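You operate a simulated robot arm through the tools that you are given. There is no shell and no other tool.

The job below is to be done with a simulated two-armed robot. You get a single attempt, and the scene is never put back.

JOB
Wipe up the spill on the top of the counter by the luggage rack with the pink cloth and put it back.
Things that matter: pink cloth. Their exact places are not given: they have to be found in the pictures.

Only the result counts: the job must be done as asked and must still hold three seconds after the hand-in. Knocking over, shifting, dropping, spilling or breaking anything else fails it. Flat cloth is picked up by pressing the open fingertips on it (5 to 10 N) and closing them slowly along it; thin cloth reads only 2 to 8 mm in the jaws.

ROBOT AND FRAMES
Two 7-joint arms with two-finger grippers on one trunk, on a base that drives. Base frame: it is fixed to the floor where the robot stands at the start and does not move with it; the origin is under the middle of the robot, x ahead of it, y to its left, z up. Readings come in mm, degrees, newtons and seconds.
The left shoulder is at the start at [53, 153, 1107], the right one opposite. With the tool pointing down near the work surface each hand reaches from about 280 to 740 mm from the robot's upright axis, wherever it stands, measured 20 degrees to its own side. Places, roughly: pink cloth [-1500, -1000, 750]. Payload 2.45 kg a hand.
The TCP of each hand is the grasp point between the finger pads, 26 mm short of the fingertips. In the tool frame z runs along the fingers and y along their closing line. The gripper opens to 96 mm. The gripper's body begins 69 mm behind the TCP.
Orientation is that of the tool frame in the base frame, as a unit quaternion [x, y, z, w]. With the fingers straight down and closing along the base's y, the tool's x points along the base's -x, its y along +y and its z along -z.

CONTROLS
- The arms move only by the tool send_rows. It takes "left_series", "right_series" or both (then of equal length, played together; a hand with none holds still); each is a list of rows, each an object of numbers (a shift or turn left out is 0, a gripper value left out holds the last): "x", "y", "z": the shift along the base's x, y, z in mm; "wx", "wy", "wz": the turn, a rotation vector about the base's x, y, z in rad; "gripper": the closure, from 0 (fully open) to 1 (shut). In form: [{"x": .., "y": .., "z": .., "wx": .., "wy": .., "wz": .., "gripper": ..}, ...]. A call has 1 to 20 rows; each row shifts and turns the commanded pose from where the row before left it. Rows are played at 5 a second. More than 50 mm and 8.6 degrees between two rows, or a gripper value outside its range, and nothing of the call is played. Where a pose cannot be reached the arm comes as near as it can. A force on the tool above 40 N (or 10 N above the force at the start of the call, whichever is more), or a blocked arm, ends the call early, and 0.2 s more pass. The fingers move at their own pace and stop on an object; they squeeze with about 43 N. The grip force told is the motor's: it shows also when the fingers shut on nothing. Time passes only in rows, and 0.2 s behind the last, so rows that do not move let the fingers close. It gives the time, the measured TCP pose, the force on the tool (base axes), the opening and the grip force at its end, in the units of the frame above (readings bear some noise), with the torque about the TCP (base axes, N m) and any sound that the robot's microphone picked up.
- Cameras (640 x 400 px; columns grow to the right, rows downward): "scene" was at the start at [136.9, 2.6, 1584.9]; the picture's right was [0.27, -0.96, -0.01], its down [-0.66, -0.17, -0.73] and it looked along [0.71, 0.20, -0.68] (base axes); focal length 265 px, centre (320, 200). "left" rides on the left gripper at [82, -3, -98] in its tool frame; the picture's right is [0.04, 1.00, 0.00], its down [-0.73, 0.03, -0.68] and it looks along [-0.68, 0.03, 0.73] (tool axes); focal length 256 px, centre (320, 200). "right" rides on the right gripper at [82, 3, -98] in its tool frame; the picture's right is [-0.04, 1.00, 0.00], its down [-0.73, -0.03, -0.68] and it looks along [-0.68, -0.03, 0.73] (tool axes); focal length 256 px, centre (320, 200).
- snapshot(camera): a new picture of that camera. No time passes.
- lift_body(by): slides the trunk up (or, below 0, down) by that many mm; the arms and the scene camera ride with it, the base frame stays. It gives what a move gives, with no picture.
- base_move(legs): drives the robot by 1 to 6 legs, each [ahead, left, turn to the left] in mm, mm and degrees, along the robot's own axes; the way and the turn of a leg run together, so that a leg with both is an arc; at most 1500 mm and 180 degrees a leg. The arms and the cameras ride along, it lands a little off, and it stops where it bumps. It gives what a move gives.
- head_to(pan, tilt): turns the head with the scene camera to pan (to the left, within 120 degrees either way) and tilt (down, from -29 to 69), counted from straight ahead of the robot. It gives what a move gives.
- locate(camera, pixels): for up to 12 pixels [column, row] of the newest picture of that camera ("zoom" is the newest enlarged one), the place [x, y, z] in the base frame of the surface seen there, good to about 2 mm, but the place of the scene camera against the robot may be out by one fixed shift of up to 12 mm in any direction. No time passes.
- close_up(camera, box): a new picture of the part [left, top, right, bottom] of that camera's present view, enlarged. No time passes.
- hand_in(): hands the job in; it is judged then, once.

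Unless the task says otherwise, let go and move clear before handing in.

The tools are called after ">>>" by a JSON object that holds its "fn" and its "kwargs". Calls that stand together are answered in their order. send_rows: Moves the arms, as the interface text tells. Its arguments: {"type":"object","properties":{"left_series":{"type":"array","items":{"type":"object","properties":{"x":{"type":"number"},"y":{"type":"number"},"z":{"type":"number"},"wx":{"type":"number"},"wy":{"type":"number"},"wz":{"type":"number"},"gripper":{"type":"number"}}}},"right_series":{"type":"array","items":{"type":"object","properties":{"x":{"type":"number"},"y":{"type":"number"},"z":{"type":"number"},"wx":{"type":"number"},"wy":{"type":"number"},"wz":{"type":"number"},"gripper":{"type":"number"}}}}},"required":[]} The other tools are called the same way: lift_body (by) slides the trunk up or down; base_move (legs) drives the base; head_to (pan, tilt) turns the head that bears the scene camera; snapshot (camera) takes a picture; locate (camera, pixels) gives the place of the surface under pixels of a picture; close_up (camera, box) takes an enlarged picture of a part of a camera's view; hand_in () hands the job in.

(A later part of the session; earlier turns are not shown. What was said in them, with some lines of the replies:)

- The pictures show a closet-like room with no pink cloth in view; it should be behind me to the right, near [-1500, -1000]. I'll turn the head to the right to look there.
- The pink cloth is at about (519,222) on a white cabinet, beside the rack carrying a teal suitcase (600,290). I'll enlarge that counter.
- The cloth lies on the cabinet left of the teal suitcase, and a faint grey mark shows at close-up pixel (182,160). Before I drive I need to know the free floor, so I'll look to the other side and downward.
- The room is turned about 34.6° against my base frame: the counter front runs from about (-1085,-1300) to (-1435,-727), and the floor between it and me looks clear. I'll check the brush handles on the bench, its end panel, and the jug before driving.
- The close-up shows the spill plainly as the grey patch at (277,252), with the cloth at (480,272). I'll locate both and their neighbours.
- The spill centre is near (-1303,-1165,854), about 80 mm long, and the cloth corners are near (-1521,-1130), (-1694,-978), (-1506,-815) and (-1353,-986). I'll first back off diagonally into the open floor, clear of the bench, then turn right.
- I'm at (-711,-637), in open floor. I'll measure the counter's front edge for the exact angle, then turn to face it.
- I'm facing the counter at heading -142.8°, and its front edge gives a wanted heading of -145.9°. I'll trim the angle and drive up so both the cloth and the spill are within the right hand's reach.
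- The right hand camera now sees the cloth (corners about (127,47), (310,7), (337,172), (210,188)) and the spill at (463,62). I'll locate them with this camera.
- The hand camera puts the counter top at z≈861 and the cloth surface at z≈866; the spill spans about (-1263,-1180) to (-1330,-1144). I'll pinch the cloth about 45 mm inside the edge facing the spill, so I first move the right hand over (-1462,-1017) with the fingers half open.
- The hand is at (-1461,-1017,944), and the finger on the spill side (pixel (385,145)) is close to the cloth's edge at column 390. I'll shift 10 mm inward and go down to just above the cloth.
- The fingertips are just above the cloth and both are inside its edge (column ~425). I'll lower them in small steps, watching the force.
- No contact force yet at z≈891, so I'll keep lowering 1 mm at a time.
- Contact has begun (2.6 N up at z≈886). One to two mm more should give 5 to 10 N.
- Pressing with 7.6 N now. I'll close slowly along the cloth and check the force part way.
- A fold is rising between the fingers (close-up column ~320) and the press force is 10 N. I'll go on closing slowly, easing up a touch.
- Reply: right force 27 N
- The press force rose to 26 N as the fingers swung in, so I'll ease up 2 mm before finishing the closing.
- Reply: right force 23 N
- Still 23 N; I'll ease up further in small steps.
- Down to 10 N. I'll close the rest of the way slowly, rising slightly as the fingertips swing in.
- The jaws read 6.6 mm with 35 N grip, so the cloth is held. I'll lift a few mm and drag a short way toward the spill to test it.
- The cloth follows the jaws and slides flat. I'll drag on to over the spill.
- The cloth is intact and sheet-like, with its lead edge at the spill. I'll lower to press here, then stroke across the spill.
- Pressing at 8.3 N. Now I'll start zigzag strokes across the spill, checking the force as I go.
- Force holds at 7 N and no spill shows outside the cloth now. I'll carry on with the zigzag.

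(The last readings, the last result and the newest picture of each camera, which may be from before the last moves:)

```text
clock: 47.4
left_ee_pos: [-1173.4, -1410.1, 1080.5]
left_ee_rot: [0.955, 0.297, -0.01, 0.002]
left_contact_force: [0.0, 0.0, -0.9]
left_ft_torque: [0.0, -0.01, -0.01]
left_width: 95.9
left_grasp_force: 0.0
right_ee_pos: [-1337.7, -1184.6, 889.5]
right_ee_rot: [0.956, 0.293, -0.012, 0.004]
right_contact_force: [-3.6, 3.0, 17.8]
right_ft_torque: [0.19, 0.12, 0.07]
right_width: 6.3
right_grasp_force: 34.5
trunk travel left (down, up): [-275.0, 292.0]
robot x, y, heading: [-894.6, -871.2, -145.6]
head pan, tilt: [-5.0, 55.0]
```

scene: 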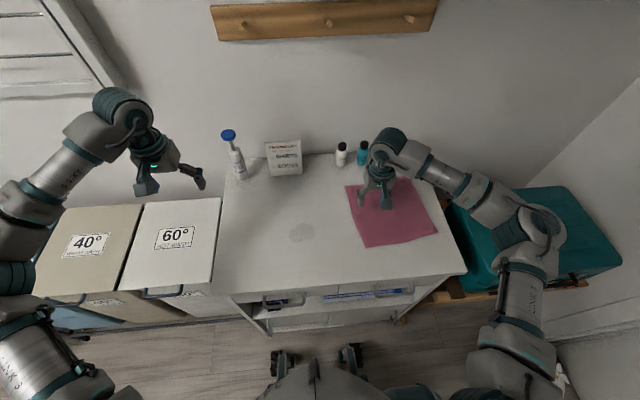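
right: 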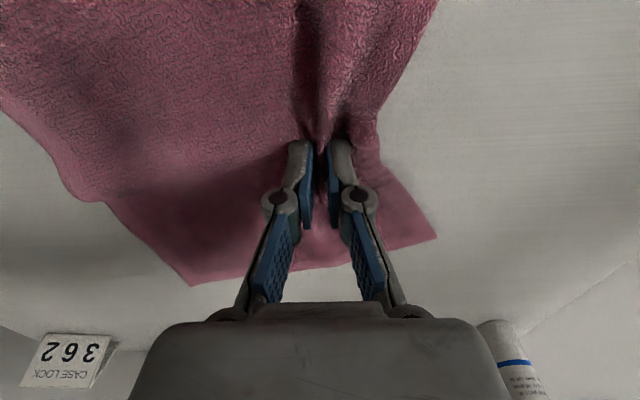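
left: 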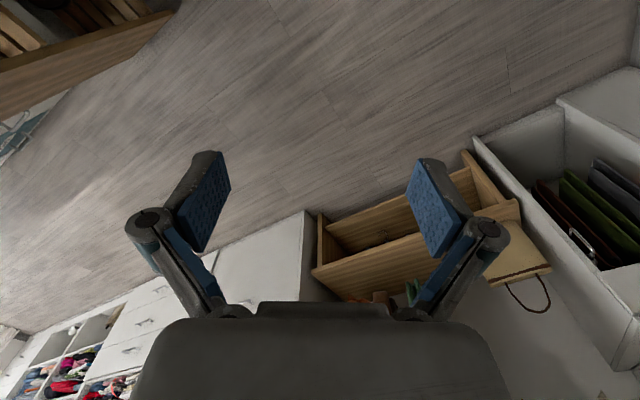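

Force is 18 N, a bit high, so I'll ease up slightly while stroking back.

>>> {"fn": "send_rows", "kwargs": {"right_series": [{"x": 12.9, "y": 8.75, "z": 0.8}, {"x": 12.9, "y": 8.75}, {"x": 12.9, "y": 8.75}, {"x": 12.9, "y": 8.75}, {"x": 12.9, "y": 8.75}, {"x": 10.6, "y": -15.7}]}}

>>> {"fn": "close_up", "kwargs": {"camera": "scene", "box": [210, 120, 482, 290]}}

>>> {"fn": "snapshot", "kwargs": {"camera": "right"}}

```text
clock: 48.8
left_ee_pos: [-1173.3, -1410.8, 1080.4]
left_ee_rot: [0.955, 0.297, -0.01, 0.003]
left_contact_force: [0.2, 0.1, 0.3]
left_ft_torque: [0.02, -0.02, 0.01]
left_width: 96.0
left_grasp_force: 0.0
right_ee_pos: [-1259.7, -1155.0, 889.9]
right_ee_rot: [0.956, 0.294, -0.011, 0.004]
right_contact_force: [-1.9, 5.0, 16.4]
right_ft_torque: [0.22, 0.05, 0.07]
right_width: 6.2
right_grasp_force: 34.8
trunk travel left (down, up): [-275.0, 292.0]
robot x, y, heading: [-895.0, -870.7, -145.9]
head pan, tilt: [-5.0, 55.0]
```

```text
2.35 times, centred on (346, 205) of scene
```

zoom: 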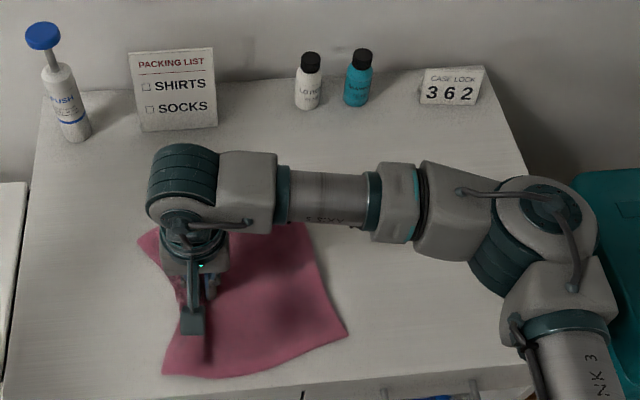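

```text
taken
```

right: 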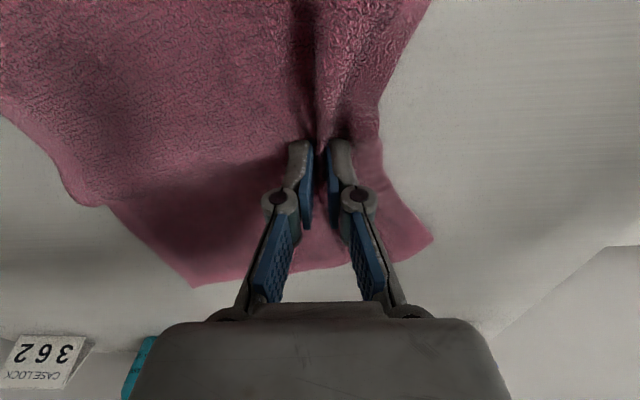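

Strokes are going well at 16 N; I'll ease up a little more and finish the last two passes.

>>> {"fn": "send_rows", "kwargs": {"right_series": [{"x": -12.9, "y": -8.75, "z": 0.6}, {"x": -12.9, "y": -8.75}, {"x": -12.9, "y": -8.75}, {"x": -12.9, "y": -8.75}, {"x": -12.9, "y": -8.75}, {"x": 10.6, "y": -15.7}]}}

>>> {"fn": "send_rows", "kwargs": {"right_series": [{"x": 12.9, "y": 8.75}, {"x": 12.9, "y": 8.75}, {"x": 12.9, "y": 8.75}, {"x": 12.9, "y": 8.75}, {"x": 12.9, "y": 8.75}, {"x": 9, "y": -13.2}]}}

>>> {"fn": "close_up", "kwargs": {"camera": "scene", "box": [210, 120, 482, 290]}}

```text
clock: 50.2
left_ee_pos: [-1173.7, -1413.6, 1078.9]
left_ee_rot: [0.955, 0.297, -0.009, 0.002]
left_contact_force: [0.1, 0.2, -0.9]
left_ft_torque: [0.01, 0.01, 0.03]
left_width: 95.9
left_grasp_force: 0.1
right_ee_pos: [-1314.5, -1218.7, 889.0]
right_ee_rot: [0.956, 0.294, -0.011, 0.002]
right_contact_force: [-0.3, 1.2, 3.0]
right_ft_torque: [0.07, 0.07, 0.06]
right_width: 6.5
right_grasp_force: 34.6
trunk travel left (down, up): [-275.0, 292.0]
robot x, y, heading: [-896.2, -871.7, -145.8]
head pan, tilt: [-5.0, 55.0]
```

```text
clock: 51.6
left_ee_pos: [-1172.3, -1411.8, 1078.5]
left_ee_rot: [0.955, 0.297, -0.008, 0.001]
left_contact_force: [-1.0, -0.9, -0.2]
left_ft_torque: [0.02, -0.03, -0.01]
left_width: 95.8
left_grasp_force: 0.1
right_ee_pos: [-1242.7, -1186.7, 891.1]
right_ee_rot: [0.956, 0.293, -0.01, 0.002]
right_contact_force: [-0.8, 0.3, 1.9]
right_ft_torque: [0.05, 0.02, 0.07]
right_width: 6.2
right_grasp_force: 34.6
trunk travel left (down, up): [-275.0, 292.0]
robot x, y, heading: [-897.0, -866.0, -145.5]
head pan, tilt: [-5.0, 55.0]
```

```text
2.35 times, centred on (346, 205) of scene
```

zoom: 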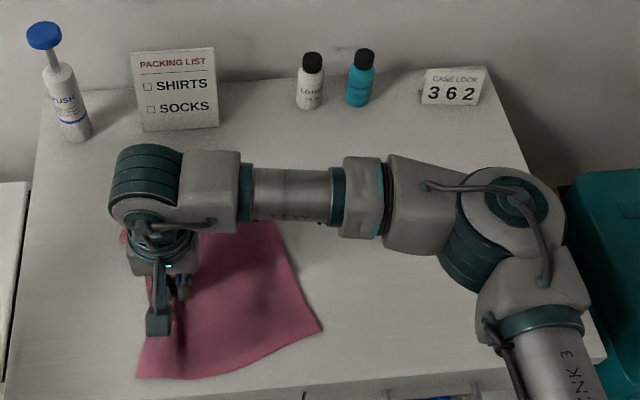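

The force fell to about 2 N on the last passes, so I'll press a bit more and sweep again on the way back over the spill.

>>> {"fn": "send_rows", "kwargs": {"right_series": [{"z": -0.7}, {"z": -0.5}, {}]}}

```text
clock: 52.4
left_ee_pos: [-1172.9, -1412.1, 1079.8]
left_ee_rot: [0.955, 0.297, -0.01, 0.001]
left_contact_force: [0.5, 0.2, 0.3]
left_ft_torque: [0.0, -0.01, 0.01]
left_width: 95.8
left_grasp_force: 0.1
right_ee_pos: [-1241.5, -1186.4, 888.9]
right_ee_rot: [0.956, 0.294, -0.011, 0.003]
right_contact_force: [-0.6, 1.2, 6.4]
right_ft_torque: [0.1, 0.02, 0.1]
right_width: 6.3
right_grasp_force: 34.4
trunk travel left (down, up): [-275.0, 292.0]
robot x, y, heading: [-895.1, -868.5, -145.7]
head pan, tilt: [-5.0, 55.0]
```

>>> {"fn": "send_rows", "kwargs": {"right_series": [{"x": -12.9, "y": -8.75}, {"x": -12.9, "y": -8.75}, {"x": -12.9, "y": -8.75}, {"x": -12.9, "y": -8.75}, {"x": -12.9, "y": -8.75}, {}]}}

>>> {"fn": "close_up", "kwargs": {"camera": "scene", "box": [210, 120, 482, 290]}}

>>> {"fn": "snapshot", "kwargs": {"camera": "right"}}

```text
clock: 53.8
left_ee_pos: [-1172.2, -1410.7, 1079.6]
left_ee_rot: [0.955, 0.297, -0.01, 0.002]
left_contact_force: [0.3, 0.2, 0.1]
left_ft_torque: [0.01, -0.01, 0.0]
left_width: 95.9
left_grasp_force: 0.0
right_ee_pos: [-1306.7, -1230.6, 888.6]
right_ee_rot: [0.956, 0.293, -0.011, 0.003]
right_contact_force: [4.4, 2.0, 17.3]
right_ft_torque: [0.13, -0.14, 0.08]
right_width: 6.3
right_grasp_force: 34.6
trunk travel left (down, up): [-275.0, 292.0]
robot x, y, heading: [-896.7, -871.3, -145.6]
head pan, tilt: [-5.0, 55.0]
```

```text
2.35 times, centred on (346, 205) of scene
```

zoom: 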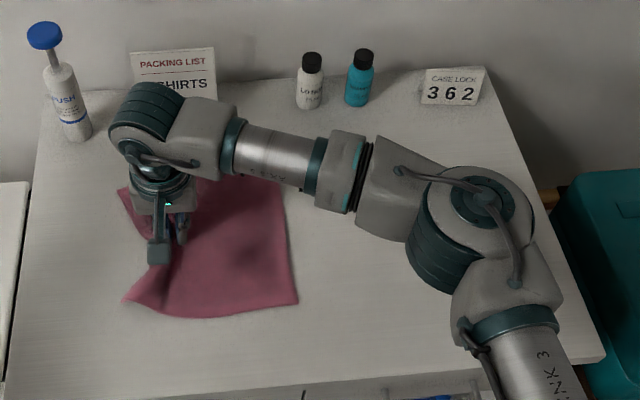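

```text
taken
```

right: 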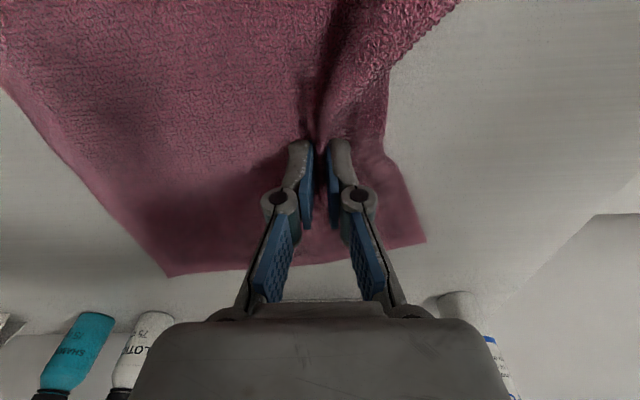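

No spill shows around the cloth. I'll stroke back across the middle of the spill under light pressure.

>>> {"fn": "send_rows", "kwargs": {"right_series": [{"x": 12.4, "y": 8.4, "z": 0.6}, {"x": 12.4, "y": 8.4}, {"x": -8.4, "y": 12.4}, {"x": -8.4, "y": 12.4}, {"x": -8.4, "y": 12.4}, {"x": -8.4, "y": 12.4}]}}

>>> {"fn": "close_up", "kwargs": {"camera": "scene", "box": [210, 120, 482, 290]}}

>>> {"fn": "snapshot", "kwargs": {"camera": "right"}}

```text
clock: 55.2
left_ee_pos: [-1172.0, -1411.1, 1079.1]
left_ee_rot: [0.955, 0.297, -0.01, 0.002]
left_contact_force: [0.2, -0.2, -0.5]
left_ft_torque: [-0.01, -0.01, -0.02]
left_width: 95.7
left_grasp_force: 0.0
right_ee_pos: [-1314.4, -1163.8, 888.6]
right_ee_rot: [0.956, 0.293, -0.011, 0.003]
right_contact_force: [1.5, -2.6, 13.4]
right_ft_torque: [0.01, -0.05, 0.06]
right_width: 6.1
right_grasp_force: 34.2
trunk travel left (down, up): [-275.0, 292.0]
robot x, y, heading: [-899.3, -873.2, -145.5]
head pan, tilt: [-5.0, 55.0]
```

```text
2.35 times, centred on (346, 205) of scene
```

zoom: 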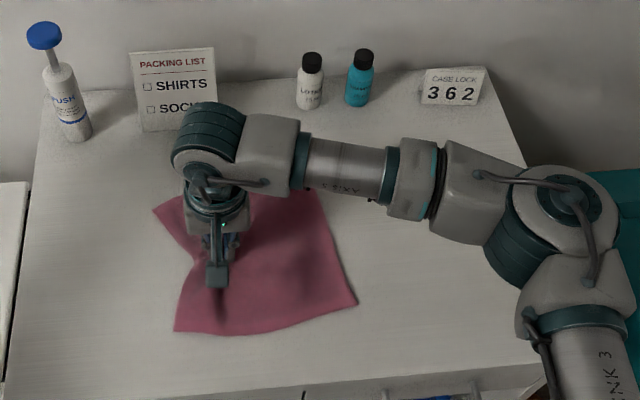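

```text
taken
```

right: 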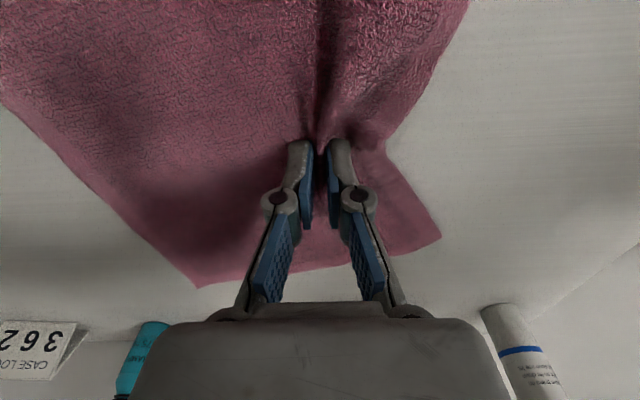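

The cloth slides back without buckling and the uncovered part of the spill area looks clean. I'll continue the stroke to uncover the rest.

>>> {"fn": "send_rows", "kwargs": {"right_series": [{"x": -8.4, "y": 12.4, "z": 0.5}, {"x": -8.4, "y": 12.4}, {"x": -8.4, "y": 12.4}, {"x": -8.4, "y": 12.4}, {"x": -8.4, "y": 12.4}, {"x": -8.4, "y": 12.4}, {}]}}

>>> {"fn": "close_up", "kwargs": {"camera": "scene", "box": [210, 120, 482, 290]}}

>>> {"fn": "snapshot", "kwargs": {"camera": "right"}}

```text
clock: 56.8
left_ee_pos: [-1172.7, -1411.4, 1079.4]
left_ee_rot: [0.955, 0.295, -0.009, 0.003]
left_contact_force: [-0.1, -1.2, 0.3]
left_ft_torque: [-0.02, -0.04, -0.04]
left_width: 96.3
left_grasp_force: 0.0
right_ee_pos: [-1363.0, -1089.4, 889.7]
right_ee_rot: [0.955, 0.295, -0.01, 0.003]
right_contact_force: [0.9, -1.8, 6.9]
right_ft_torque: [0.03, -0.03, 0.05]
right_width: 6.5
right_grasp_force: 34.4
trunk travel left (down, up): [-275.0, 292.0]
robot x, y, heading: [-900.0, -869.6, -145.8]
head pan, tilt: [-5.0, 55.0]
```

```text
2.35 times, centred on (346, 205) of scene
```

zoom: 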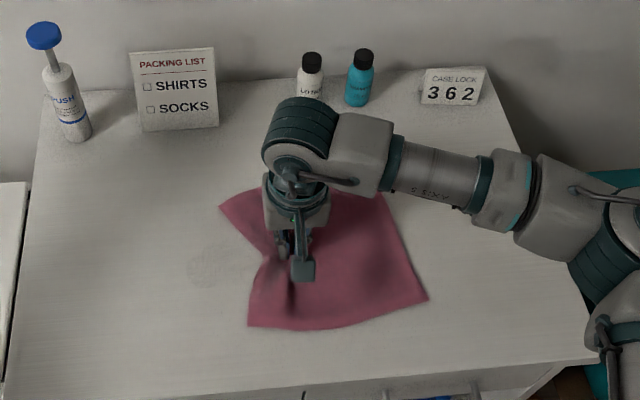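

```text
taken
```

right: 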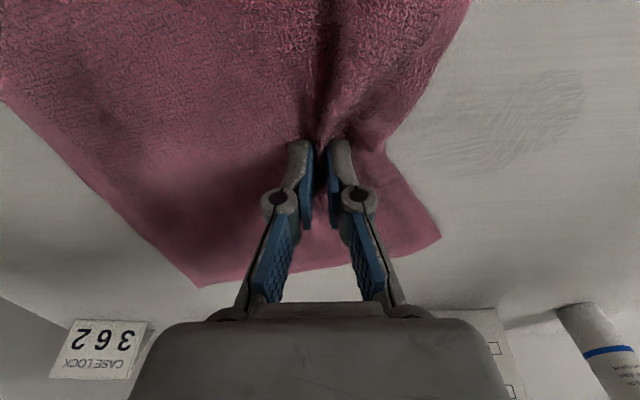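

Faint streaks remain at right-camera pixels around (510,125), so the spill is only partly wiped. I'll enlarge and locate them.

>>> {"fn": "close_up", "kwargs": {"camera": "right", "box": [380, 20, 640, 220]}}

>>> {"fn": "locate", "kwargs": {"camera": "right", "pixels": [[580, 75], [540, 80], [580, 105], [500, 150], [470, 165], [440, 165], [420, 135], [500, 90], [460, 100], [520, 160]]}}

```text
2.00 times, centred on (510, 120) of right
```

zoom: 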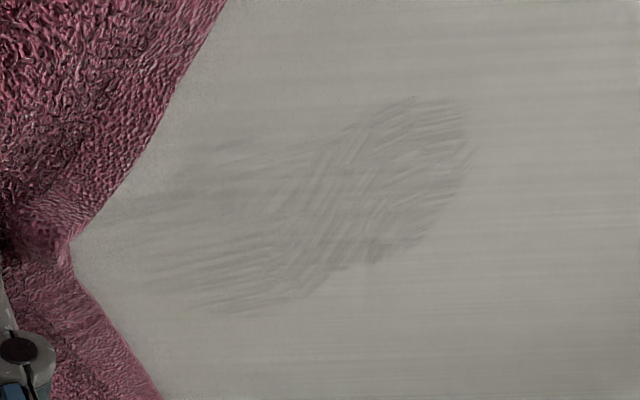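

```text
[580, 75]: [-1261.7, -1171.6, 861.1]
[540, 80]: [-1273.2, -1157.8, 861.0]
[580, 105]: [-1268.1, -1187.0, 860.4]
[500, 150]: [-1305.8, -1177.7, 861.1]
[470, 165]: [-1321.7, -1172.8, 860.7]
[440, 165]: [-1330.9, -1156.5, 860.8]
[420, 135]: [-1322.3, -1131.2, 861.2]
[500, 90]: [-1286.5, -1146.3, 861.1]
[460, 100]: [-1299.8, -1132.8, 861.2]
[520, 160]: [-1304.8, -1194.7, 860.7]
```

The spill region (roughly x -1262..-1331, y -1131..-1187) has faded but not gone, so it needs more passes under pressure. I'll do dense strokes lengthwise across it.

>>> {"fn": "send_rows", "kwargs": {"right_series": [{"x": 4.4, "y": -16}, {"x": 4.4, "y": -16}, {"x": 4.4, "y": -16}, {"x": 8, "y": -11.8}, {"x": 8, "y": -11.8}, {"x": 8, "y": -11.8}, {"x": 8, "y": -11.8}, {"x": 8, "y": -11.8}, {"x": 8, "y": -11.8}, {"x": 8, "y": -11.8}]}}

```text
clock: 59.0
left_ee_pos: [-1173.6, -1412.6, 1078.5]
left_ee_rot: [0.955, 0.296, -0.009, 0.003]
left_contact_force: [0.2, -0.5, 0.6]
left_ft_torque: [0.02, 0.0, 0.0]
left_width: 96.0
left_grasp_force: 0.1
right_ee_pos: [-1294.7, -1222.0, 889.5]
right_ee_rot: [0.956, 0.294, -0.01, 0.003]
right_contact_force: [0.2, 1.3, 4.0]
right_ft_torque: [0.08, 0.03, 0.06]
right_width: 6.4
right_grasp_force: 34.7
trunk travel left (down, up): [-275.0, 292.0]
robot x, y, heading: [-894.6, -868.3, -145.8]
head pan, tilt: [-5.0, 55.0]
```

Force 4 N there; I'll press slightly more and stroke back one lane over.

>>> {"fn": "send_rows", "kwargs": {"right_series": [{"x": 10.8, "y": 7.3, "z": -0.7}, {"x": -8, "y": 11.8}, {"x": -8, "y": 11.8}, {"x": -8, "y": 11.8}, {"x": -8, "y": 11.8}, {"x": -8, "y": 11.8}, {"x": -8, "y": 11.8}, {"x": -8, "y": 11.8}]}}

>>> {"fn": "snapshot", "kwargs": {"camera": "right"}}

```text
clock: 60.8
left_ee_pos: [-1173.3, -1411.1, 1078.4]
left_ee_rot: [0.955, 0.297, -0.009, 0.002]
left_contact_force: [0.6, -0.3, 1.2]
left_ft_torque: [0.02, -0.01, 0.0]
left_width: 96.0
left_grasp_force: 0.0
right_ee_pos: [-1341.0, -1130.1, 890.5]
right_ee_rot: [0.956, 0.294, -0.011, 0.004]
right_contact_force: [0.3, -1.6, 3.4]
right_ft_torque: [0.03, -0.01, 0.07]
right_width: 6.1
right_grasp_force: 34.4
trunk travel left (down, up): [-275.0, 292.0]
robot x, y, heading: [-899.1, -867.7, -145.7]
head pan, tilt: [-5.0, 55.0]
```

```text
taken
```

right: 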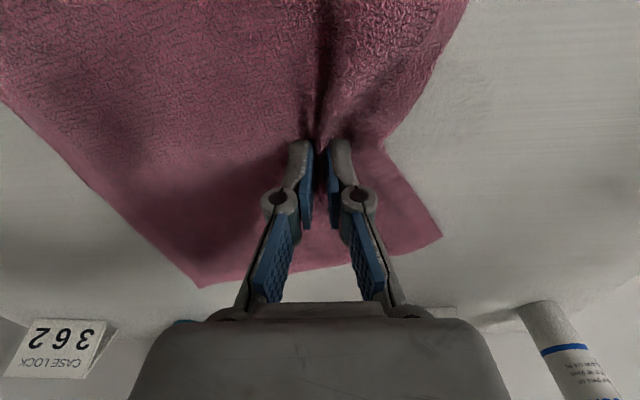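

It's fainter now (around (480,100)). The force is only 3.4 N, so I'll press a bit deeper and run the next lanes.

>>> {"fn": "send_rows", "kwargs": {"right_series": [{"x": 10.8, "y": 7.3, "z": -0.8}, {"x": 8, "y": -11.8}, {"x": 8, "y": -11.8}, {"x": 8, "y": -11.8}, {"x": 8, "y": -11.8}, {"x": 8, "y": -11.8}, {"x": 8, "y": -11.8}, {"x": 8, "y": -11.8}]}}

>>> {"fn": "send_rows", "kwargs": {"right_series": [{"x": 10.8, "y": 7.3}, {"x": -8, "y": 11.8}, {"x": -8, "y": 11.8}, {"x": -8, "y": 11.8}, {"x": -8, "y": 11.8}, {"x": -8, "y": 11.8}, {"x": -8, "y": 11.8}, {"x": -8, "y": 11.8}]}}

>>> {"fn": "close_up", "kwargs": {"camera": "right", "box": [320, 0, 640, 200]}}

```text
clock: 62.6
left_ee_pos: [-1173.4, -1409.5, 1080.7]
left_ee_rot: [0.955, 0.297, -0.011, 0.002]
left_contact_force: [0.0, -0.7, 1.1]
left_ft_torque: [0.02, -0.01, 0.0]
left_width: 95.8
left_grasp_force: 0.0
right_ee_pos: [-1275.2, -1205.6, 888.2]
right_ee_rot: [0.956, 0.293, -0.012, 0.003]
right_contact_force: [-3.2, 5.7, 23.2]
right_ft_torque: [0.26, 0.1, 0.09]
right_width: 6.5
right_grasp_force: 34.3
trunk travel left (down, up): [-275.0, 292.0]
robot x, y, heading: [-899.9, -870.6, -145.9]
head pan, tilt: [-5.0, 55.0]
```

```text
clock: 64.4
left_ee_pos: [-1172.7, -1409.9, 1080.0]
left_ee_rot: [0.955, 0.296, -0.009, 0.002]
left_contact_force: [-0.5, -0.4, -0.7]
left_ft_torque: [0.0, 0.01, 0.0]
left_width: 96.0
left_grasp_force: 0.0
right_ee_pos: [-1321.9, -1115.7, 888.1]
right_ee_rot: [0.956, 0.294, -0.011, 0.003]
right_contact_force: [4.5, -5.5, 23.2]
right_ft_torque: [-0.1, -0.16, 0.04]
right_width: 6.3
right_grasp_force: 34.5
trunk travel left (down, up): [-275.0, 292.0]
robot x, y, heading: [-897.8, -870.4, -145.8]
head pan, tilt: [-5.0, 55.0]
```

```text
2.00 times, centred on (480, 100) of right
```

zoom: 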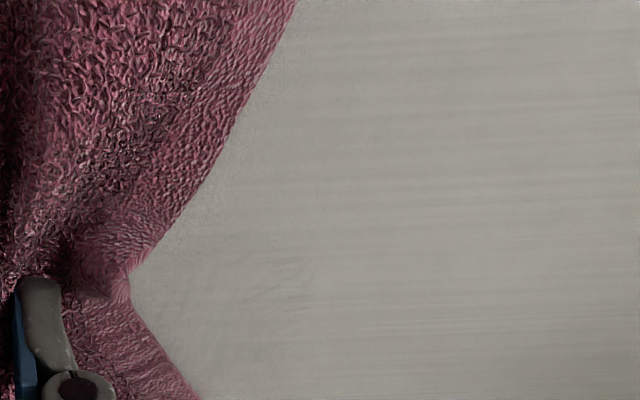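

Almost gone: only a faint smudge near close-up (255,285) shows beside the cloth. I'll locate it and then see what's under the cloth's edge.

>>> {"fn": "locate", "kwargs": {"camera": "zoom", "pixels": [[250, 285], [190, 300], [300, 270], [170, 340], [300, 120]]}}

>>> {"fn": "send_rows", "kwargs": {"right_series": [{"x": -8, "y": 11.8, "z": 0.8}, {"x": -8, "y": 11.8, "z": 0.8}, {"x": -8, "y": 11.8}, {"x": -8, "y": 11.8}, {}]}}

>>> {"fn": "close_up", "kwargs": {"camera": "right", "box": [320, 0, 640, 200]}}

```text
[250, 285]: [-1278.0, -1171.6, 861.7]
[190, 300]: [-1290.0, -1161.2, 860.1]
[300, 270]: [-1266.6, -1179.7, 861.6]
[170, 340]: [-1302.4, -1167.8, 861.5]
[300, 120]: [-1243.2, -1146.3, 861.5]
```

```text
clock: 65.6
left_ee_pos: [-1174.4, -1411.2, 1079.7]
left_ee_rot: [0.955, 0.296, -0.01, 0.002]
left_contact_force: [-0.2, -0.3, -0.7]
left_ft_torque: [0.02, -0.01, 0.0]
left_width: 95.9
left_grasp_force: 0.1
right_ee_pos: [-1354.3, -1069.5, 891.2]
right_ee_rot: [0.956, 0.293, -0.01, 0.002]
right_contact_force: [0.5, 0.5, 0.1]
right_ft_torque: [0.1, 0.03, 0.08]
right_width: 6.5
right_grasp_force: 35.2
trunk travel left (down, up): [-275.0, 292.0]
robot x, y, heading: [-895.9, -871.5, -145.9]
head pan, tilt: [-5.0, 55.0]
```

```text
2.00 times, centred on (480, 100) of right
```

zoom: 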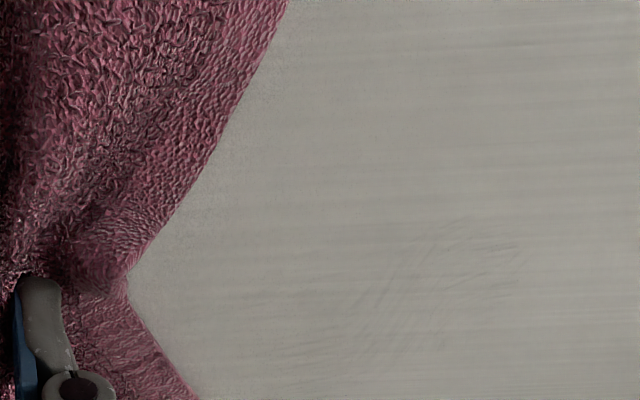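

Only a very faint trace is left. I'll make another set of passes at about 10 N over the whole area to be sure.

>>> {"fn": "send_rows", "kwargs": {"right_series": [{"z": -1.2}, {"x": 8.4, "y": -12.4}, {"x": 8.4, "y": -12.4}, {"x": 8.4, "y": -12.4}, {"x": 8.4, "y": -12.4}]}}

```text
clock: 66.8
left_ee_pos: [-1173.3, -1412.4, 1078.9]
left_ee_rot: [0.955, 0.296, -0.009, 0.002]
left_contact_force: [-0.8, 0.0, -0.1]
left_ft_torque: [0.01, -0.01, 0.01]
left_width: 95.9
left_grasp_force: 0.1
right_ee_pos: [-1318.4, -1117.7, 890.0]
right_ee_rot: [0.956, 0.292, -0.01, 0.003]
right_contact_force: [0.9, 1.9, 3.1]
right_ft_torque: [0.09, 0.02, 0.05]
right_width: 6.1
right_grasp_force: 34.6
trunk travel left (down, up): [-275.0, 292.0]
robot x, y, heading: [-897.2, -869.7, -145.9]
head pan, tilt: [-5.0, 55.0]
```

>>> {"fn": "send_rows", "kwargs": {"right_series": [{"x": 8, "y": -11.8, "z": -0.6}, {"x": 8, "y": -11.8}, {"x": 8, "y": -11.8}, {"x": 8, "y": -11.8}, {"x": 8, "y": -11.8}, {"x": 8, "y": -11.8}, {"x": 8, "y": -11.8}, {"x": 10.8, "y": 7.3}, {"x": -8, "y": 11.8}, {"x": -8, "y": 11.8}, {"x": -8, "y": 11.8}, {"x": -8, "y": 11.8}, {"x": -8, "y": 11.8}, {"x": -8, "y": 11.8}, {"x": -8, "y": 11.8}]}}

```text
clock: 70.0
left_ee_pos: [-1173.1, -1410.8, 1080.7]
left_ee_rot: [0.955, 0.297, -0.01, 0.003]
left_contact_force: [0.1, -0.3, 0.1]
left_ft_torque: [0.0, 0.01, -0.06]
left_width: 95.9
left_grasp_force: 0.0
right_ee_pos: [-1308.2, -1109.5, 889.7]
right_ee_rot: [0.956, 0.294, -0.012, 0.005]
right_contact_force: [3.5, -4.9, 24.8]
right_ft_torque: [-0.12, -0.12, 0.03]
right_width: 6.2
right_grasp_force: 34.7
trunk travel left (down, up): [-275.0, 292.0]
robot x, y, heading: [-896.0, -872.1, -145.6]
head pan, tilt: [-5.0, 55.0]
```

>>> {"fn": "send_rows", "kwargs": {"right_series": [{"x": -11.6, "y": -7.9, "z": 0.4}, {"x": -11.6, "y": -7.9}, {"x": 8, "y": -11.8}, {"x": 8, "y": -11.8}, {"x": 8, "y": -11.8}, {"x": 8, "y": -11.8}, {"x": 8, "y": -11.8}, {"x": 8, "y": -11.8}, {"x": 8, "y": -11.8}, {"x": -12, "y": -8.1}, {"x": -8, "y": 11.8}, {"x": -8, "y": 11.8}, {"x": -8, "y": 11.8}, {"x": -8, "y": 11.8}, {"x": -8, "y": 11.8}, {"x": -8, "y": 11.8}, {"x": -8, "y": 11.8}]}}

>>> {"fn": "send_rows", "kwargs": {"right_series": [{"x": -8.4, "y": 12.4, "z": 0.8}, {"x": -8.4, "y": 12.4, "z": 0.8}, {"x": -8.4, "y": 12.4}, {"x": -8.4, "y": 12.4}, {}]}}

>>> {"fn": "snapshot", "kwargs": {"camera": "right"}}

>>> {"fn": "close_up", "kwargs": {"camera": "right", "box": [320, 0, 640, 200]}}

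>>> {"fn": "close_up", "kwargs": {"camera": "scene", "box": [210, 120, 482, 290]}}

```text
clock: 73.6
left_ee_pos: [-1173.8, -1410.8, 1079.4]
left_ee_rot: [0.955, 0.295, -0.01, 0.003]
left_contact_force: [-0.2, -0.9, 0.1]
left_ft_torque: [-0.02, 0.0, 0.05]
left_width: 96.2
left_grasp_force: 0.0
right_ee_pos: [-1341.8, -1135.0, 889.3]
right_ee_rot: [0.956, 0.294, -0.011, 0.004]
right_contact_force: [2.0, -4.6, 15.4]
right_ft_torque: [-0.11, -0.09, 0.06]
right_width: 6.3
right_grasp_force: 35.1
trunk travel left (down, up): [-275.0, 292.0]
robot x, y, heading: [-901.1, -866.3, -145.7]
head pan, tilt: [-5.0, 55.0]
```

```text
clock: 74.8
left_ee_pos: [-1172.9, -1412.5, 1079.5]
left_ee_rot: [0.955, 0.296, -0.01, 0.002]
left_contact_force: [-0.8, -0.3, -0.9]
left_ft_torque: [0.0, -0.01, -0.02]
left_width: 96.0
left_grasp_force: 0.0
right_ee_pos: [-1377.5, -1085.0, 890.2]
right_ee_rot: [0.956, 0.293, -0.01, 0.002]
right_contact_force: [-1.3, 0.8, 5.5]
right_ft_torque: [0.04, 0.0, 0.09]
right_width: 6.1
right_grasp_force: 34.1
trunk travel left (down, up): [-275.0, 292.0]
robot x, y, heading: [-899.9, -867.9, -145.7]
head pan, tilt: [-5.0, 55.0]
```

```text
taken
```

right: 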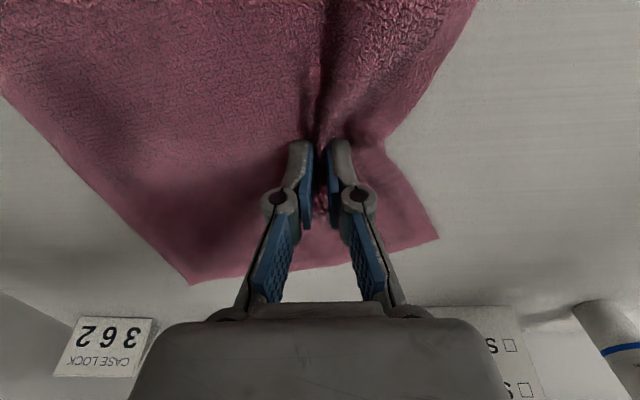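

```text
2.00 times, centred on (480, 100) of right
```

zoom: 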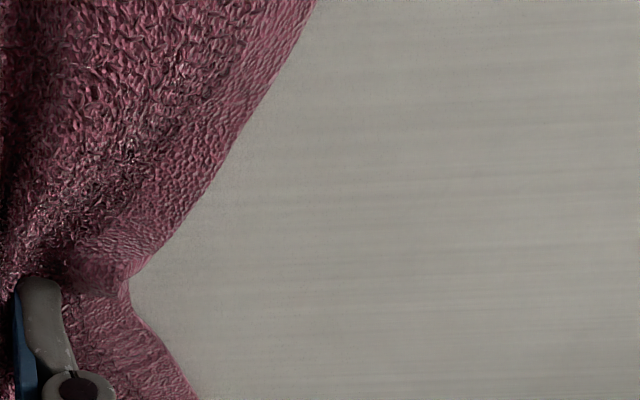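

```text
2.35 times, centred on (346, 205) of scene
```

zoom: 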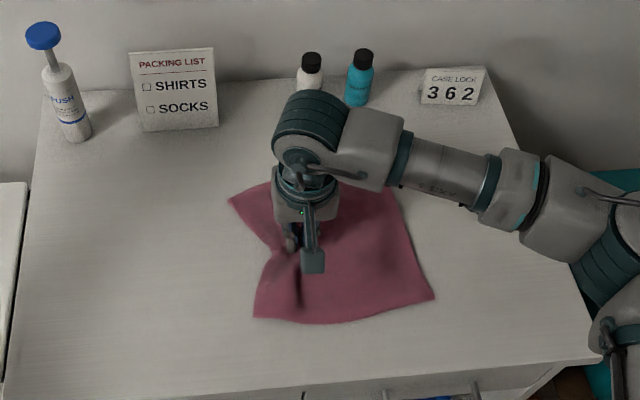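

The area now looks clean in both close-ups. For safety I'll run one more crosswise zigzag over it while I still hold the cloth.

>>> {"fn": "send_rows", "kwargs": {"right_series": [{"x": 8.3, "y": -12.2, "z": -0.6}, {"x": 8.3, "y": -12.2}, {"x": 8.3, "y": -12.2}, {"x": 8.3, "y": -12.2}, {"x": 8.3, "y": -12.2}, {"x": 11.6, "y": 7.9}, {"x": 11.6, "y": 7.9}, {"x": 11.6, "y": 7.9}, {"x": 11.6, "y": 7.9}, {"x": 11.2, "y": -16.6}]}}

```text
clock: 77.0
left_ee_pos: [-1172.8, -1412.4, 1078.2]
left_ee_rot: [0.955, 0.296, -0.01, 0.002]
left_contact_force: [0.2, -0.8, 1.1]
left_ft_torque: [0.01, 0.02, -0.04]
left_width: 95.9
left_grasp_force: 0.0
right_ee_pos: [-1278.2, -1132.5, 889.8]
right_ee_rot: [0.956, 0.293, -0.01, 0.002]
right_contact_force: [0.1, 0.3, 1.6]
right_ft_torque: [0.03, -0.01, 0.1]
right_width: 6.2
right_grasp_force: 34.6
trunk travel left (down, up): [-275.0, 292.0]
robot x, y, heading: [-899.4, -873.9, -145.8]
head pan, tilt: [-5.0, 55.0]
```

>>> {"fn": "send_rows", "kwargs": {"right_series": [{"x": -12.4, "y": -8.4, "z": -0.9}, {"x": -12.4, "y": -8.4}, {"x": -12.4, "y": -8.4}, {"x": -12.4, "y": -8.4}, {"x": -12.4, "y": -8.4}, {"x": 11.2, "y": -16.6}, {"x": 12.4, "y": 8.4}, {"x": 12.4, "y": 8.4}, {"x": 12.4, "y": 8.4}, {"x": 12.4, "y": 8.4}, {"x": 12.4, "y": 8.4}]}}

```text
clock: 79.4
left_ee_pos: [-1172.8, -1412.4, 1078.5]
left_ee_rot: [0.955, 0.297, -0.009, 0.002]
left_contact_force: [0.3, 0.2, 0.9]
left_ft_torque: [0.0, -0.01, -0.01]
left_width: 96.2
left_grasp_force: 0.0
right_ee_pos: [-1266.3, -1149.4, 890.3]
right_ee_rot: [0.956, 0.294, -0.011, 0.003]
right_contact_force: [-1.3, -1.4, 5.0]
right_ft_torque: [-0.03, 0.08, 0.05]
right_width: 6.4
right_grasp_force: 34.9
trunk travel left (down, up): [-275.0, 292.0]
robot x, y, heading: [-895.1, -867.1, -145.7]
head pan, tilt: [-5.0, 55.0]
```

>>> {"fn": "send_rows", "kwargs": {"right_series": [{"x": 11.2, "y": -16.6, "z": -0.5}, {"x": -12.4, "y": -8.4}, {"x": -12.4, "y": -8.4}, {"x": -12.4, "y": -8.4}, {"x": -12.4, "y": -8.4}, {"x": -12.4, "y": -8.4}, {"x": 11.2, "y": -16.6}, {"x": 12.4, "y": 8.4}, {"x": 12.4, "y": 8.4}, {"x": 12.4, "y": 8.4}, {"x": 12.4, "y": 8.4}, {"x": 12.4, "y": 8.4}]}}

>>> {"fn": "close_up", "kwargs": {"camera": "scene", "box": [210, 120, 482, 290]}}

```text
clock: 82.0
left_ee_pos: [-1174.4, -1411.4, 1079.3]
left_ee_rot: [0.955, 0.296, -0.01, 0.001]
left_contact_force: [-0.8, -0.6, -0.4]
left_ft_torque: [-0.02, -0.03, 0.0]
left_width: 96.1
left_grasp_force: 0.0
right_ee_pos: [-1241.9, -1181.7, 888.7]
right_ee_rot: [0.956, 0.294, -0.011, 0.003]
right_contact_force: [-5.0, -2.7, 22.9]
right_ft_torque: [-0.02, 0.11, 0.05]
right_width: 6.1
right_grasp_force: 35.3
trunk travel left (down, up): [-275.0, 292.0]
robot x, y, heading: [-896.6, -868.8, -145.9]
head pan, tilt: [-5.0, 55.0]
```

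```text
2.35 times, centred on (346, 205) of scene
```

zoom: 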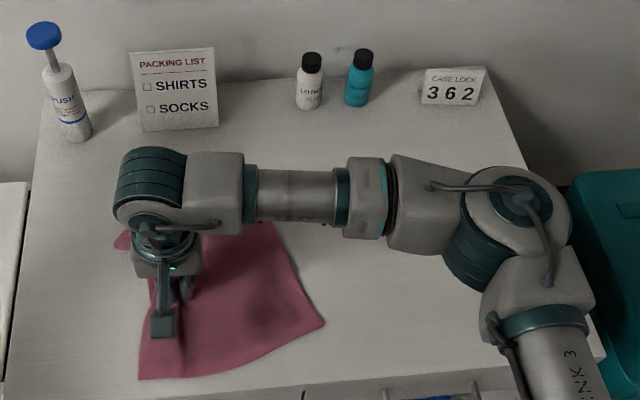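

Wiping done. Now I'll ease the pressure and slide the cloth back to where it was gripped, around (-1466,-1010).

>>> {"fn": "send_rows", "kwargs": {"right_series": [{"z": 1.5}, {"z": 1.5}, {"x": -14, "y": 10.75}, {"x": -14, "y": 10.75}, {"x": -14, "y": 10.75}, {"x": -14, "y": 10.75}, {"x": -14, "y": 10.75}, {"x": -14, "y": 10.75}, {"x": -14, "y": 10.75}, {"x": -14, "y": 10.75}, {"x": -14, "y": 10.75}, {"x": -14, "y": 10.75}, {}]}}

>>> {"fn": "snapshot", "kwargs": {"camera": "right"}}

>>> {"fn": "close_up", "kwargs": {"camera": "scene", "box": [210, 120, 482, 290]}}

```text
clock: 84.8
left_ee_pos: [-1173.5, -1412.0, 1079.6]
left_ee_rot: [0.955, 0.296, -0.009, 0.002]
left_contact_force: [0.0, 0.4, 0.2]
left_ft_torque: [0.02, 0.0, 0.02]
left_width: 96.0
left_grasp_force: 0.1
right_ee_pos: [-1384.2, -1072.5, 890.9]
right_ee_rot: [0.956, 0.294, -0.011, 0.003]
right_contact_force: [-1.4, -0.3, 1.9]
right_ft_torque: [0.03, 0.02, 0.1]
right_width: 6.2
right_grasp_force: 34.2
trunk travel left (down, up): [-275.0, 292.0]
robot x, y, heading: [-896.6, -869.9, -145.8]
head pan, tilt: [-5.0, 55.0]
```

```text
taken
```

right: 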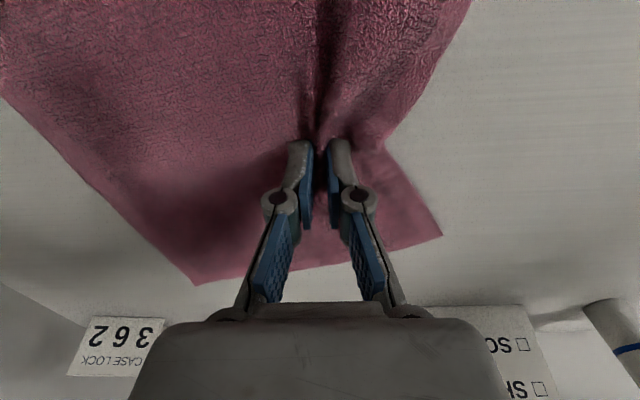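

```text
2.35 times, centred on (346, 205) of scene
```

zoom: 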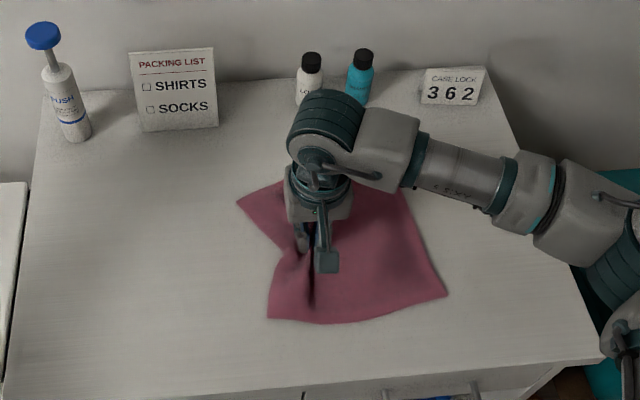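

The counter is clean and the cloth still slides flat. I'll finish the last 100 mm back to the start place.

>>> {"fn": "send_rows", "kwargs": {"right_series": [{"x": -13.7, "y": 10.4}, {"x": -13.7, "y": 10.4}, {"x": -13.7, "y": 10.4}, {"x": -13.7, "y": 10.4}, {"x": -13.7, "y": 10.4}, {"x": -13.7, "y": 10.4}, {}]}}

>>> {"fn": "snapshot", "kwargs": {"camera": "right"}}

>>> {"fn": "close_up", "kwargs": {"camera": "scene", "box": [210, 120, 482, 290]}}

```text
clock: 86.4
left_ee_pos: [-1172.7, -1410.6, 1078.4]
left_ee_rot: [0.955, 0.297, -0.01, 0.002]
left_contact_force: [0.0, -0.5, 0.0]
left_ft_torque: [0.01, -0.02, 0.01]
left_width: 96.0
left_grasp_force: 0.0
right_ee_pos: [-1466.9, -1009.5, 890.4]
right_ee_rot: [0.956, 0.294, -0.009, 0.003]
right_contact_force: [-0.5, -0.6, 0.5]
right_ft_torque: [0.03, 0.0, 0.05]
right_width: 6.4
right_grasp_force: 34.9
trunk travel left (down, up): [-275.0, 292.0]
robot x, y, heading: [-899.2, -870.1, -145.8]
head pan, tilt: [-5.0, 55.0]
```

```text
taken
```

right: 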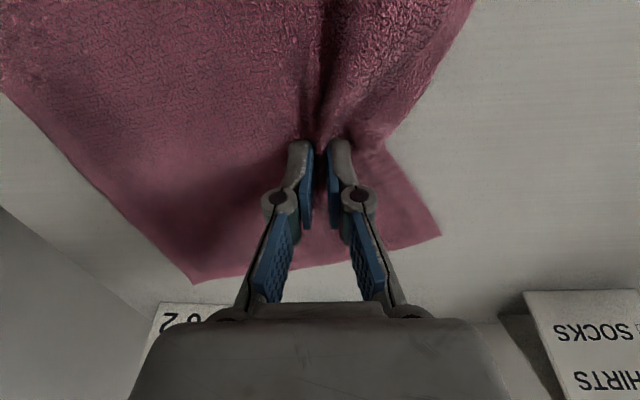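

```text
2.35 times, centred on (346, 205) of scene
```

zoom: 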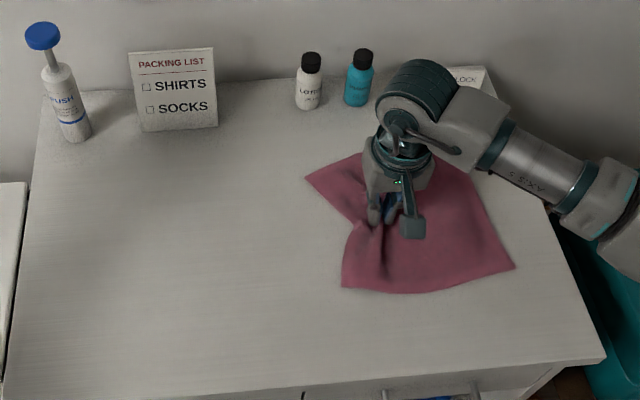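

The cloth is back at the place where I gripped it. I'll open slowly while keeping light fingertip contact, so the fold is spread flat again.

>>> {"fn": "send_rows", "kwargs": {"right_series": [{"z": -0.6}, {"gripper": 0.94}, {"gripper": 0.88}, {"gripper": 0.83, "z": -0.3}, {"gripper": 0.78, "z": -0.3}, {"gripper": 0.73, "z": -0.4}, {"gripper": 0.68, "z": -0.4}]}}

>>> {"fn": "close_up", "kwargs": {"camera": "right", "box": [160, 100, 480, 300]}}

```text
clock: 88.0
left_ee_pos: [-1173.4, -1411.3, 1080.3]
left_ee_rot: [0.955, 0.297, -0.01, 0.002]
left_contact_force: [-0.3, -0.1, -0.2]
left_ft_torque: [-0.01, 0.01, -0.01]
left_width: 96.1
left_grasp_force: 0.0
right_ee_pos: [-1466.6, -1011.6, 890.5]
right_ee_rot: [0.956, 0.294, -0.011, 0.002]
right_contact_force: [-1.3, 0.0, 3.5]
right_ft_torque: [-0.01, 0.02, -0.02]
right_width: 30.0
right_grasp_force: 0.0
trunk travel left (down, up): [-275.0, 292.0]
robot x, y, heading: [-900.0, -868.8, -145.7]
head pan, tilt: [-5.0, 55.0]
```

```text
2.00 times, centred on (320, 200) of right
```

zoom: 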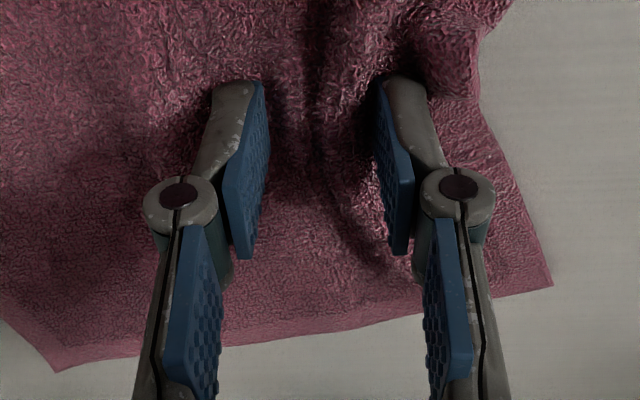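

The fold is flattening out nicely at 3.5 N. I'll continue opening to the earlier width.

>>> {"fn": "send_rows", "kwargs": {"right_series": [{"gripper": 0.63, "z": -0.5}, {"gripper": 0.58, "z": -0.5}, {"gripper": 0.53, "z": -0.5}, {"gripper": 0.48, "z": -0.4}, {"gripper": 0.43, "z": -0.2}, {}]}}

>>> {"fn": "close_up", "kwargs": {"camera": "right", "box": [160, 100, 480, 300]}}

```text
clock: 89.4
left_ee_pos: [-1173.7, -1410.9, 1079.5]
left_ee_rot: [0.955, 0.297, -0.01, 0.002]
left_contact_force: [-0.4, -0.4, 0.1]
left_ft_torque: [-0.03, 0.01, -0.02]
left_width: 95.9
left_grasp_force: 0.1
right_ee_pos: [-1464.9, -1010.4, 885.9]
right_ee_rot: [0.956, 0.294, -0.01, 0.003]
right_contact_force: [0.7, -0.2, 4.2]
right_ft_torque: [-0.02, 0.01, 0.02]
right_width: 55.0
right_grasp_force: 0.1
trunk travel left (down, up): [-275.0, 292.0]
robot x, y, heading: [-896.5, -868.7, -145.7]
head pan, tilt: [-5.0, 55.0]
```

```text
2.00 times, centred on (320, 200) of right
```

zoom: 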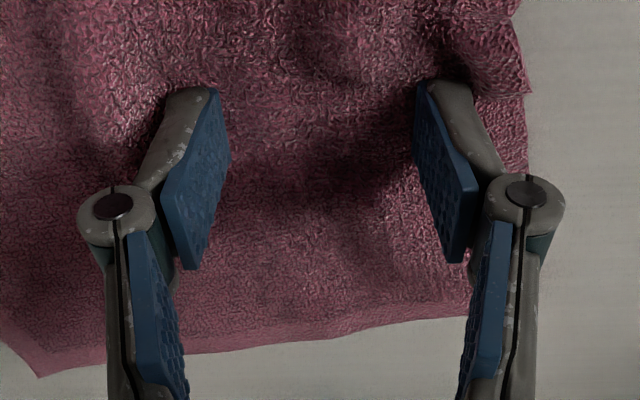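

The cloth is spread again between the fingers. I'll raise the hand straight up and look.

>>> {"fn": "send_rows", "kwargs": {"right_series": [{"z": 5}, {"z": 15}, {"z": 30}, {"z": 40}, {"z": 40}, {"z": 40}, {"z": 40}, {"x": 14, "y": 2, "z": 10}, {"x": 20, "y": 2}, {"x": 20, "y": 2}, {"x": 20, "y": 2}, {}]}}

>>> {"fn": "snapshot", "kwargs": {"camera": "right"}}

>>> {"fn": "close_up", "kwargs": {"camera": "scene", "box": [210, 120, 482, 290]}}

```text
clock: 92.0
left_ee_pos: [-1173.5, -1410.3, 1077.5]
left_ee_rot: [0.955, 0.296, -0.009, 0.002]
left_contact_force: [-0.7, 1.1, 0.6]
left_ft_torque: [0.01, -0.04, 0.05]
left_width: 96.1
left_grasp_force: 0.0
right_ee_pos: [-1392.2, -1002.9, 1108.8]
right_ee_rot: [0.956, 0.294, -0.011, 0.003]
right_contact_force: [0.2, 0.2, -0.5]
right_ft_torque: [0.0, -0.01, -0.03]
right_width: 54.6
right_grasp_force: 0.0
trunk travel left (down, up): [-275.0, 292.0]
robot x, y, heading: [-898.2, -869.9, -145.9]
head pan, tilt: [-5.0, 55.0]
```

```text
taken
```

right: 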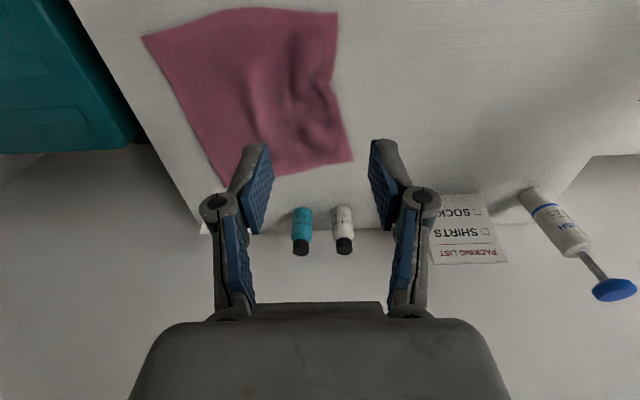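

```text
2.35 times, centred on (346, 205) of scene
```

zoom: 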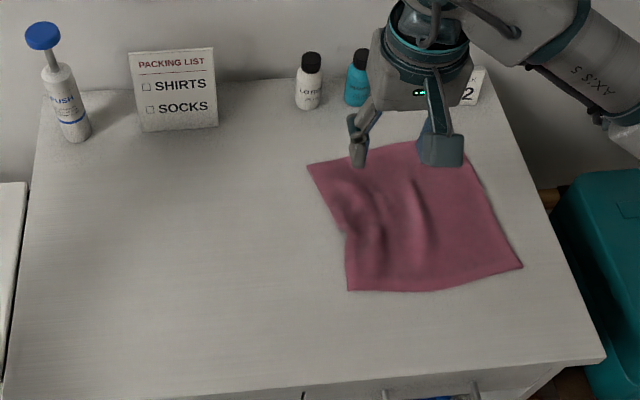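

The cloth lies nearly flat again at its old place and no spill is seen at right-camera (463,62). I'll measure the cloth corners against the start and inspect the spill area closely.

>>> {"fn": "locate", "kwargs": {"camera": "right", "pixels": [[146, 37], [334, 15], [348, 159], [232, 180], [250, 90], [470, 60], [430, 80]]}}

>>> {"fn": "close_up", "kwargs": {"camera": "right", "box": [360, 0, 600, 150]}}

>>> {"fn": "close_up", "kwargs": {"camera": "scene", "box": [230, 180, 374, 270]}}

```text
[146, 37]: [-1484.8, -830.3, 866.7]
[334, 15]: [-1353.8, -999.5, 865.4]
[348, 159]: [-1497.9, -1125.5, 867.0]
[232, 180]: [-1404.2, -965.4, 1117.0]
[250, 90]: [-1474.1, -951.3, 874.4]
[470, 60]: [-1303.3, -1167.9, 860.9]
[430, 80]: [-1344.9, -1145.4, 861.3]
```

```text
2.67 times, centred on (480, 75) of right
```

zoom: 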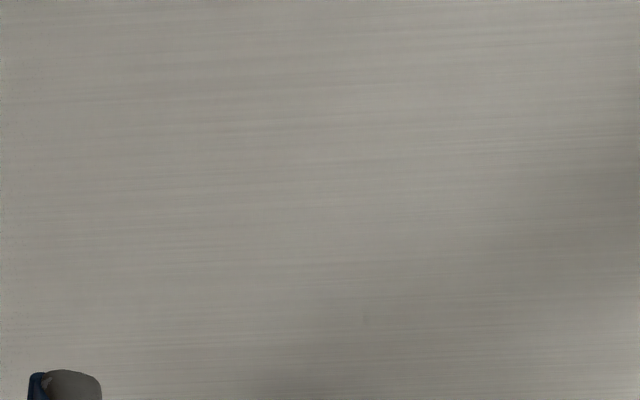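

```text
4.44 times, centred on (302, 225) of scene
```

zoom: 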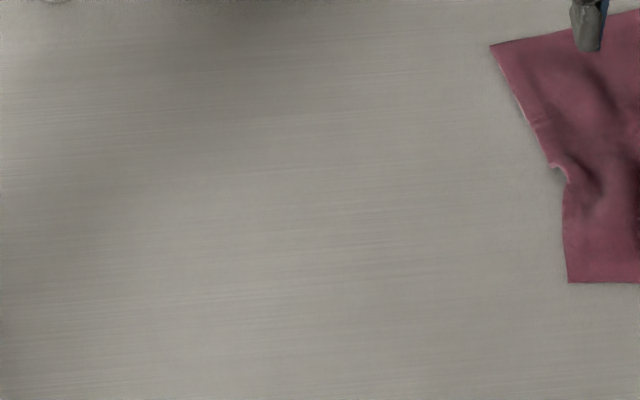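

The spill area is fully clean, and the cloth corners are within about 20 mm of where they began. I'll draw the hand back clear and check that everything else still stands.

>>> {"fn": "send_rows", "kwargs": {"right_series": [{"x": 33, "y": 22, "z": 10}, {"x": 33, "y": 22, "z": 10}, {"x": 33, "y": 22, "z": 10}, {"x": 33, "y": 22, "gripper": 0.0}, {}]}}

>>> {"fn": "snapshot", "kwargs": {"camera": "scene"}}

>>> {"fn": "close_up", "kwargs": {"camera": "scene", "box": [210, 120, 482, 290]}}

```text
clock: 93.2
left_ee_pos: [-1173.9, -1412.3, 1078.8]
left_ee_rot: [0.955, 0.296, -0.008, 0.002]
left_contact_force: [-0.7, -0.4, 0.1]
left_ft_torque: [0.0, -0.03, 0.03]
left_width: 96.1
left_grasp_force: 0.0
right_ee_pos: [-1262.4, -916.7, 1137.9]
right_ee_rot: [0.956, 0.293, -0.01, 0.002]
right_contact_force: [-0.2, -0.4, -0.4]
right_ft_torque: [0.0, -0.01, 0.01]
right_width: 96.0
right_grasp_force: 0.1
trunk travel left (down, up): [-275.0, 292.0]
robot x, y, heading: [-896.4, -867.5, -145.5]
head pan, tilt: [-5.0, 55.0]
```

```text
taken
```

scene: 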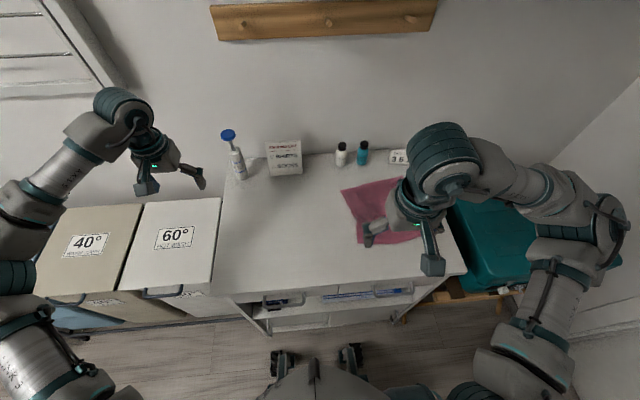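

```text
2.35 times, centred on (346, 205) of scene
```

zoom: 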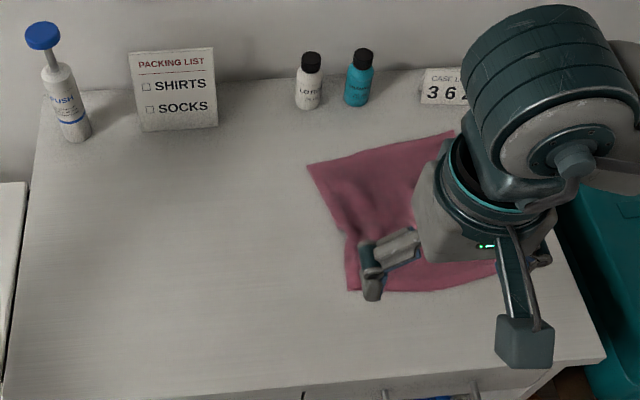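

The spill is gone, the cloth is back in place, and the bottles, cards and pump stand exactly where they were. Both hands are empty and clear, so I'm handing in.

>>> {"fn": "hand_in", "kwargs": {}}

```text
The job is handed in.
```

I wiped up the spill on the counter by the luggage rack with the pink cloth, put the cloth back, and handed the job in. I don't have the judge's result.

- **Spill:** it took several rounds of wiping. In the last close-ups, from both the hand camera and the scene camera, the counter looks clean where the spill was.
- **Cloth:** it is back in its old place. The three corners I could measure are within about 25 mm of where they started. It lies nearly flat, with some slight wrinkles.
- **Everything else:** the bottles, the cards and the pump all look upright and unmoved in the last pictures. Both hands are empty and clear of the counter.
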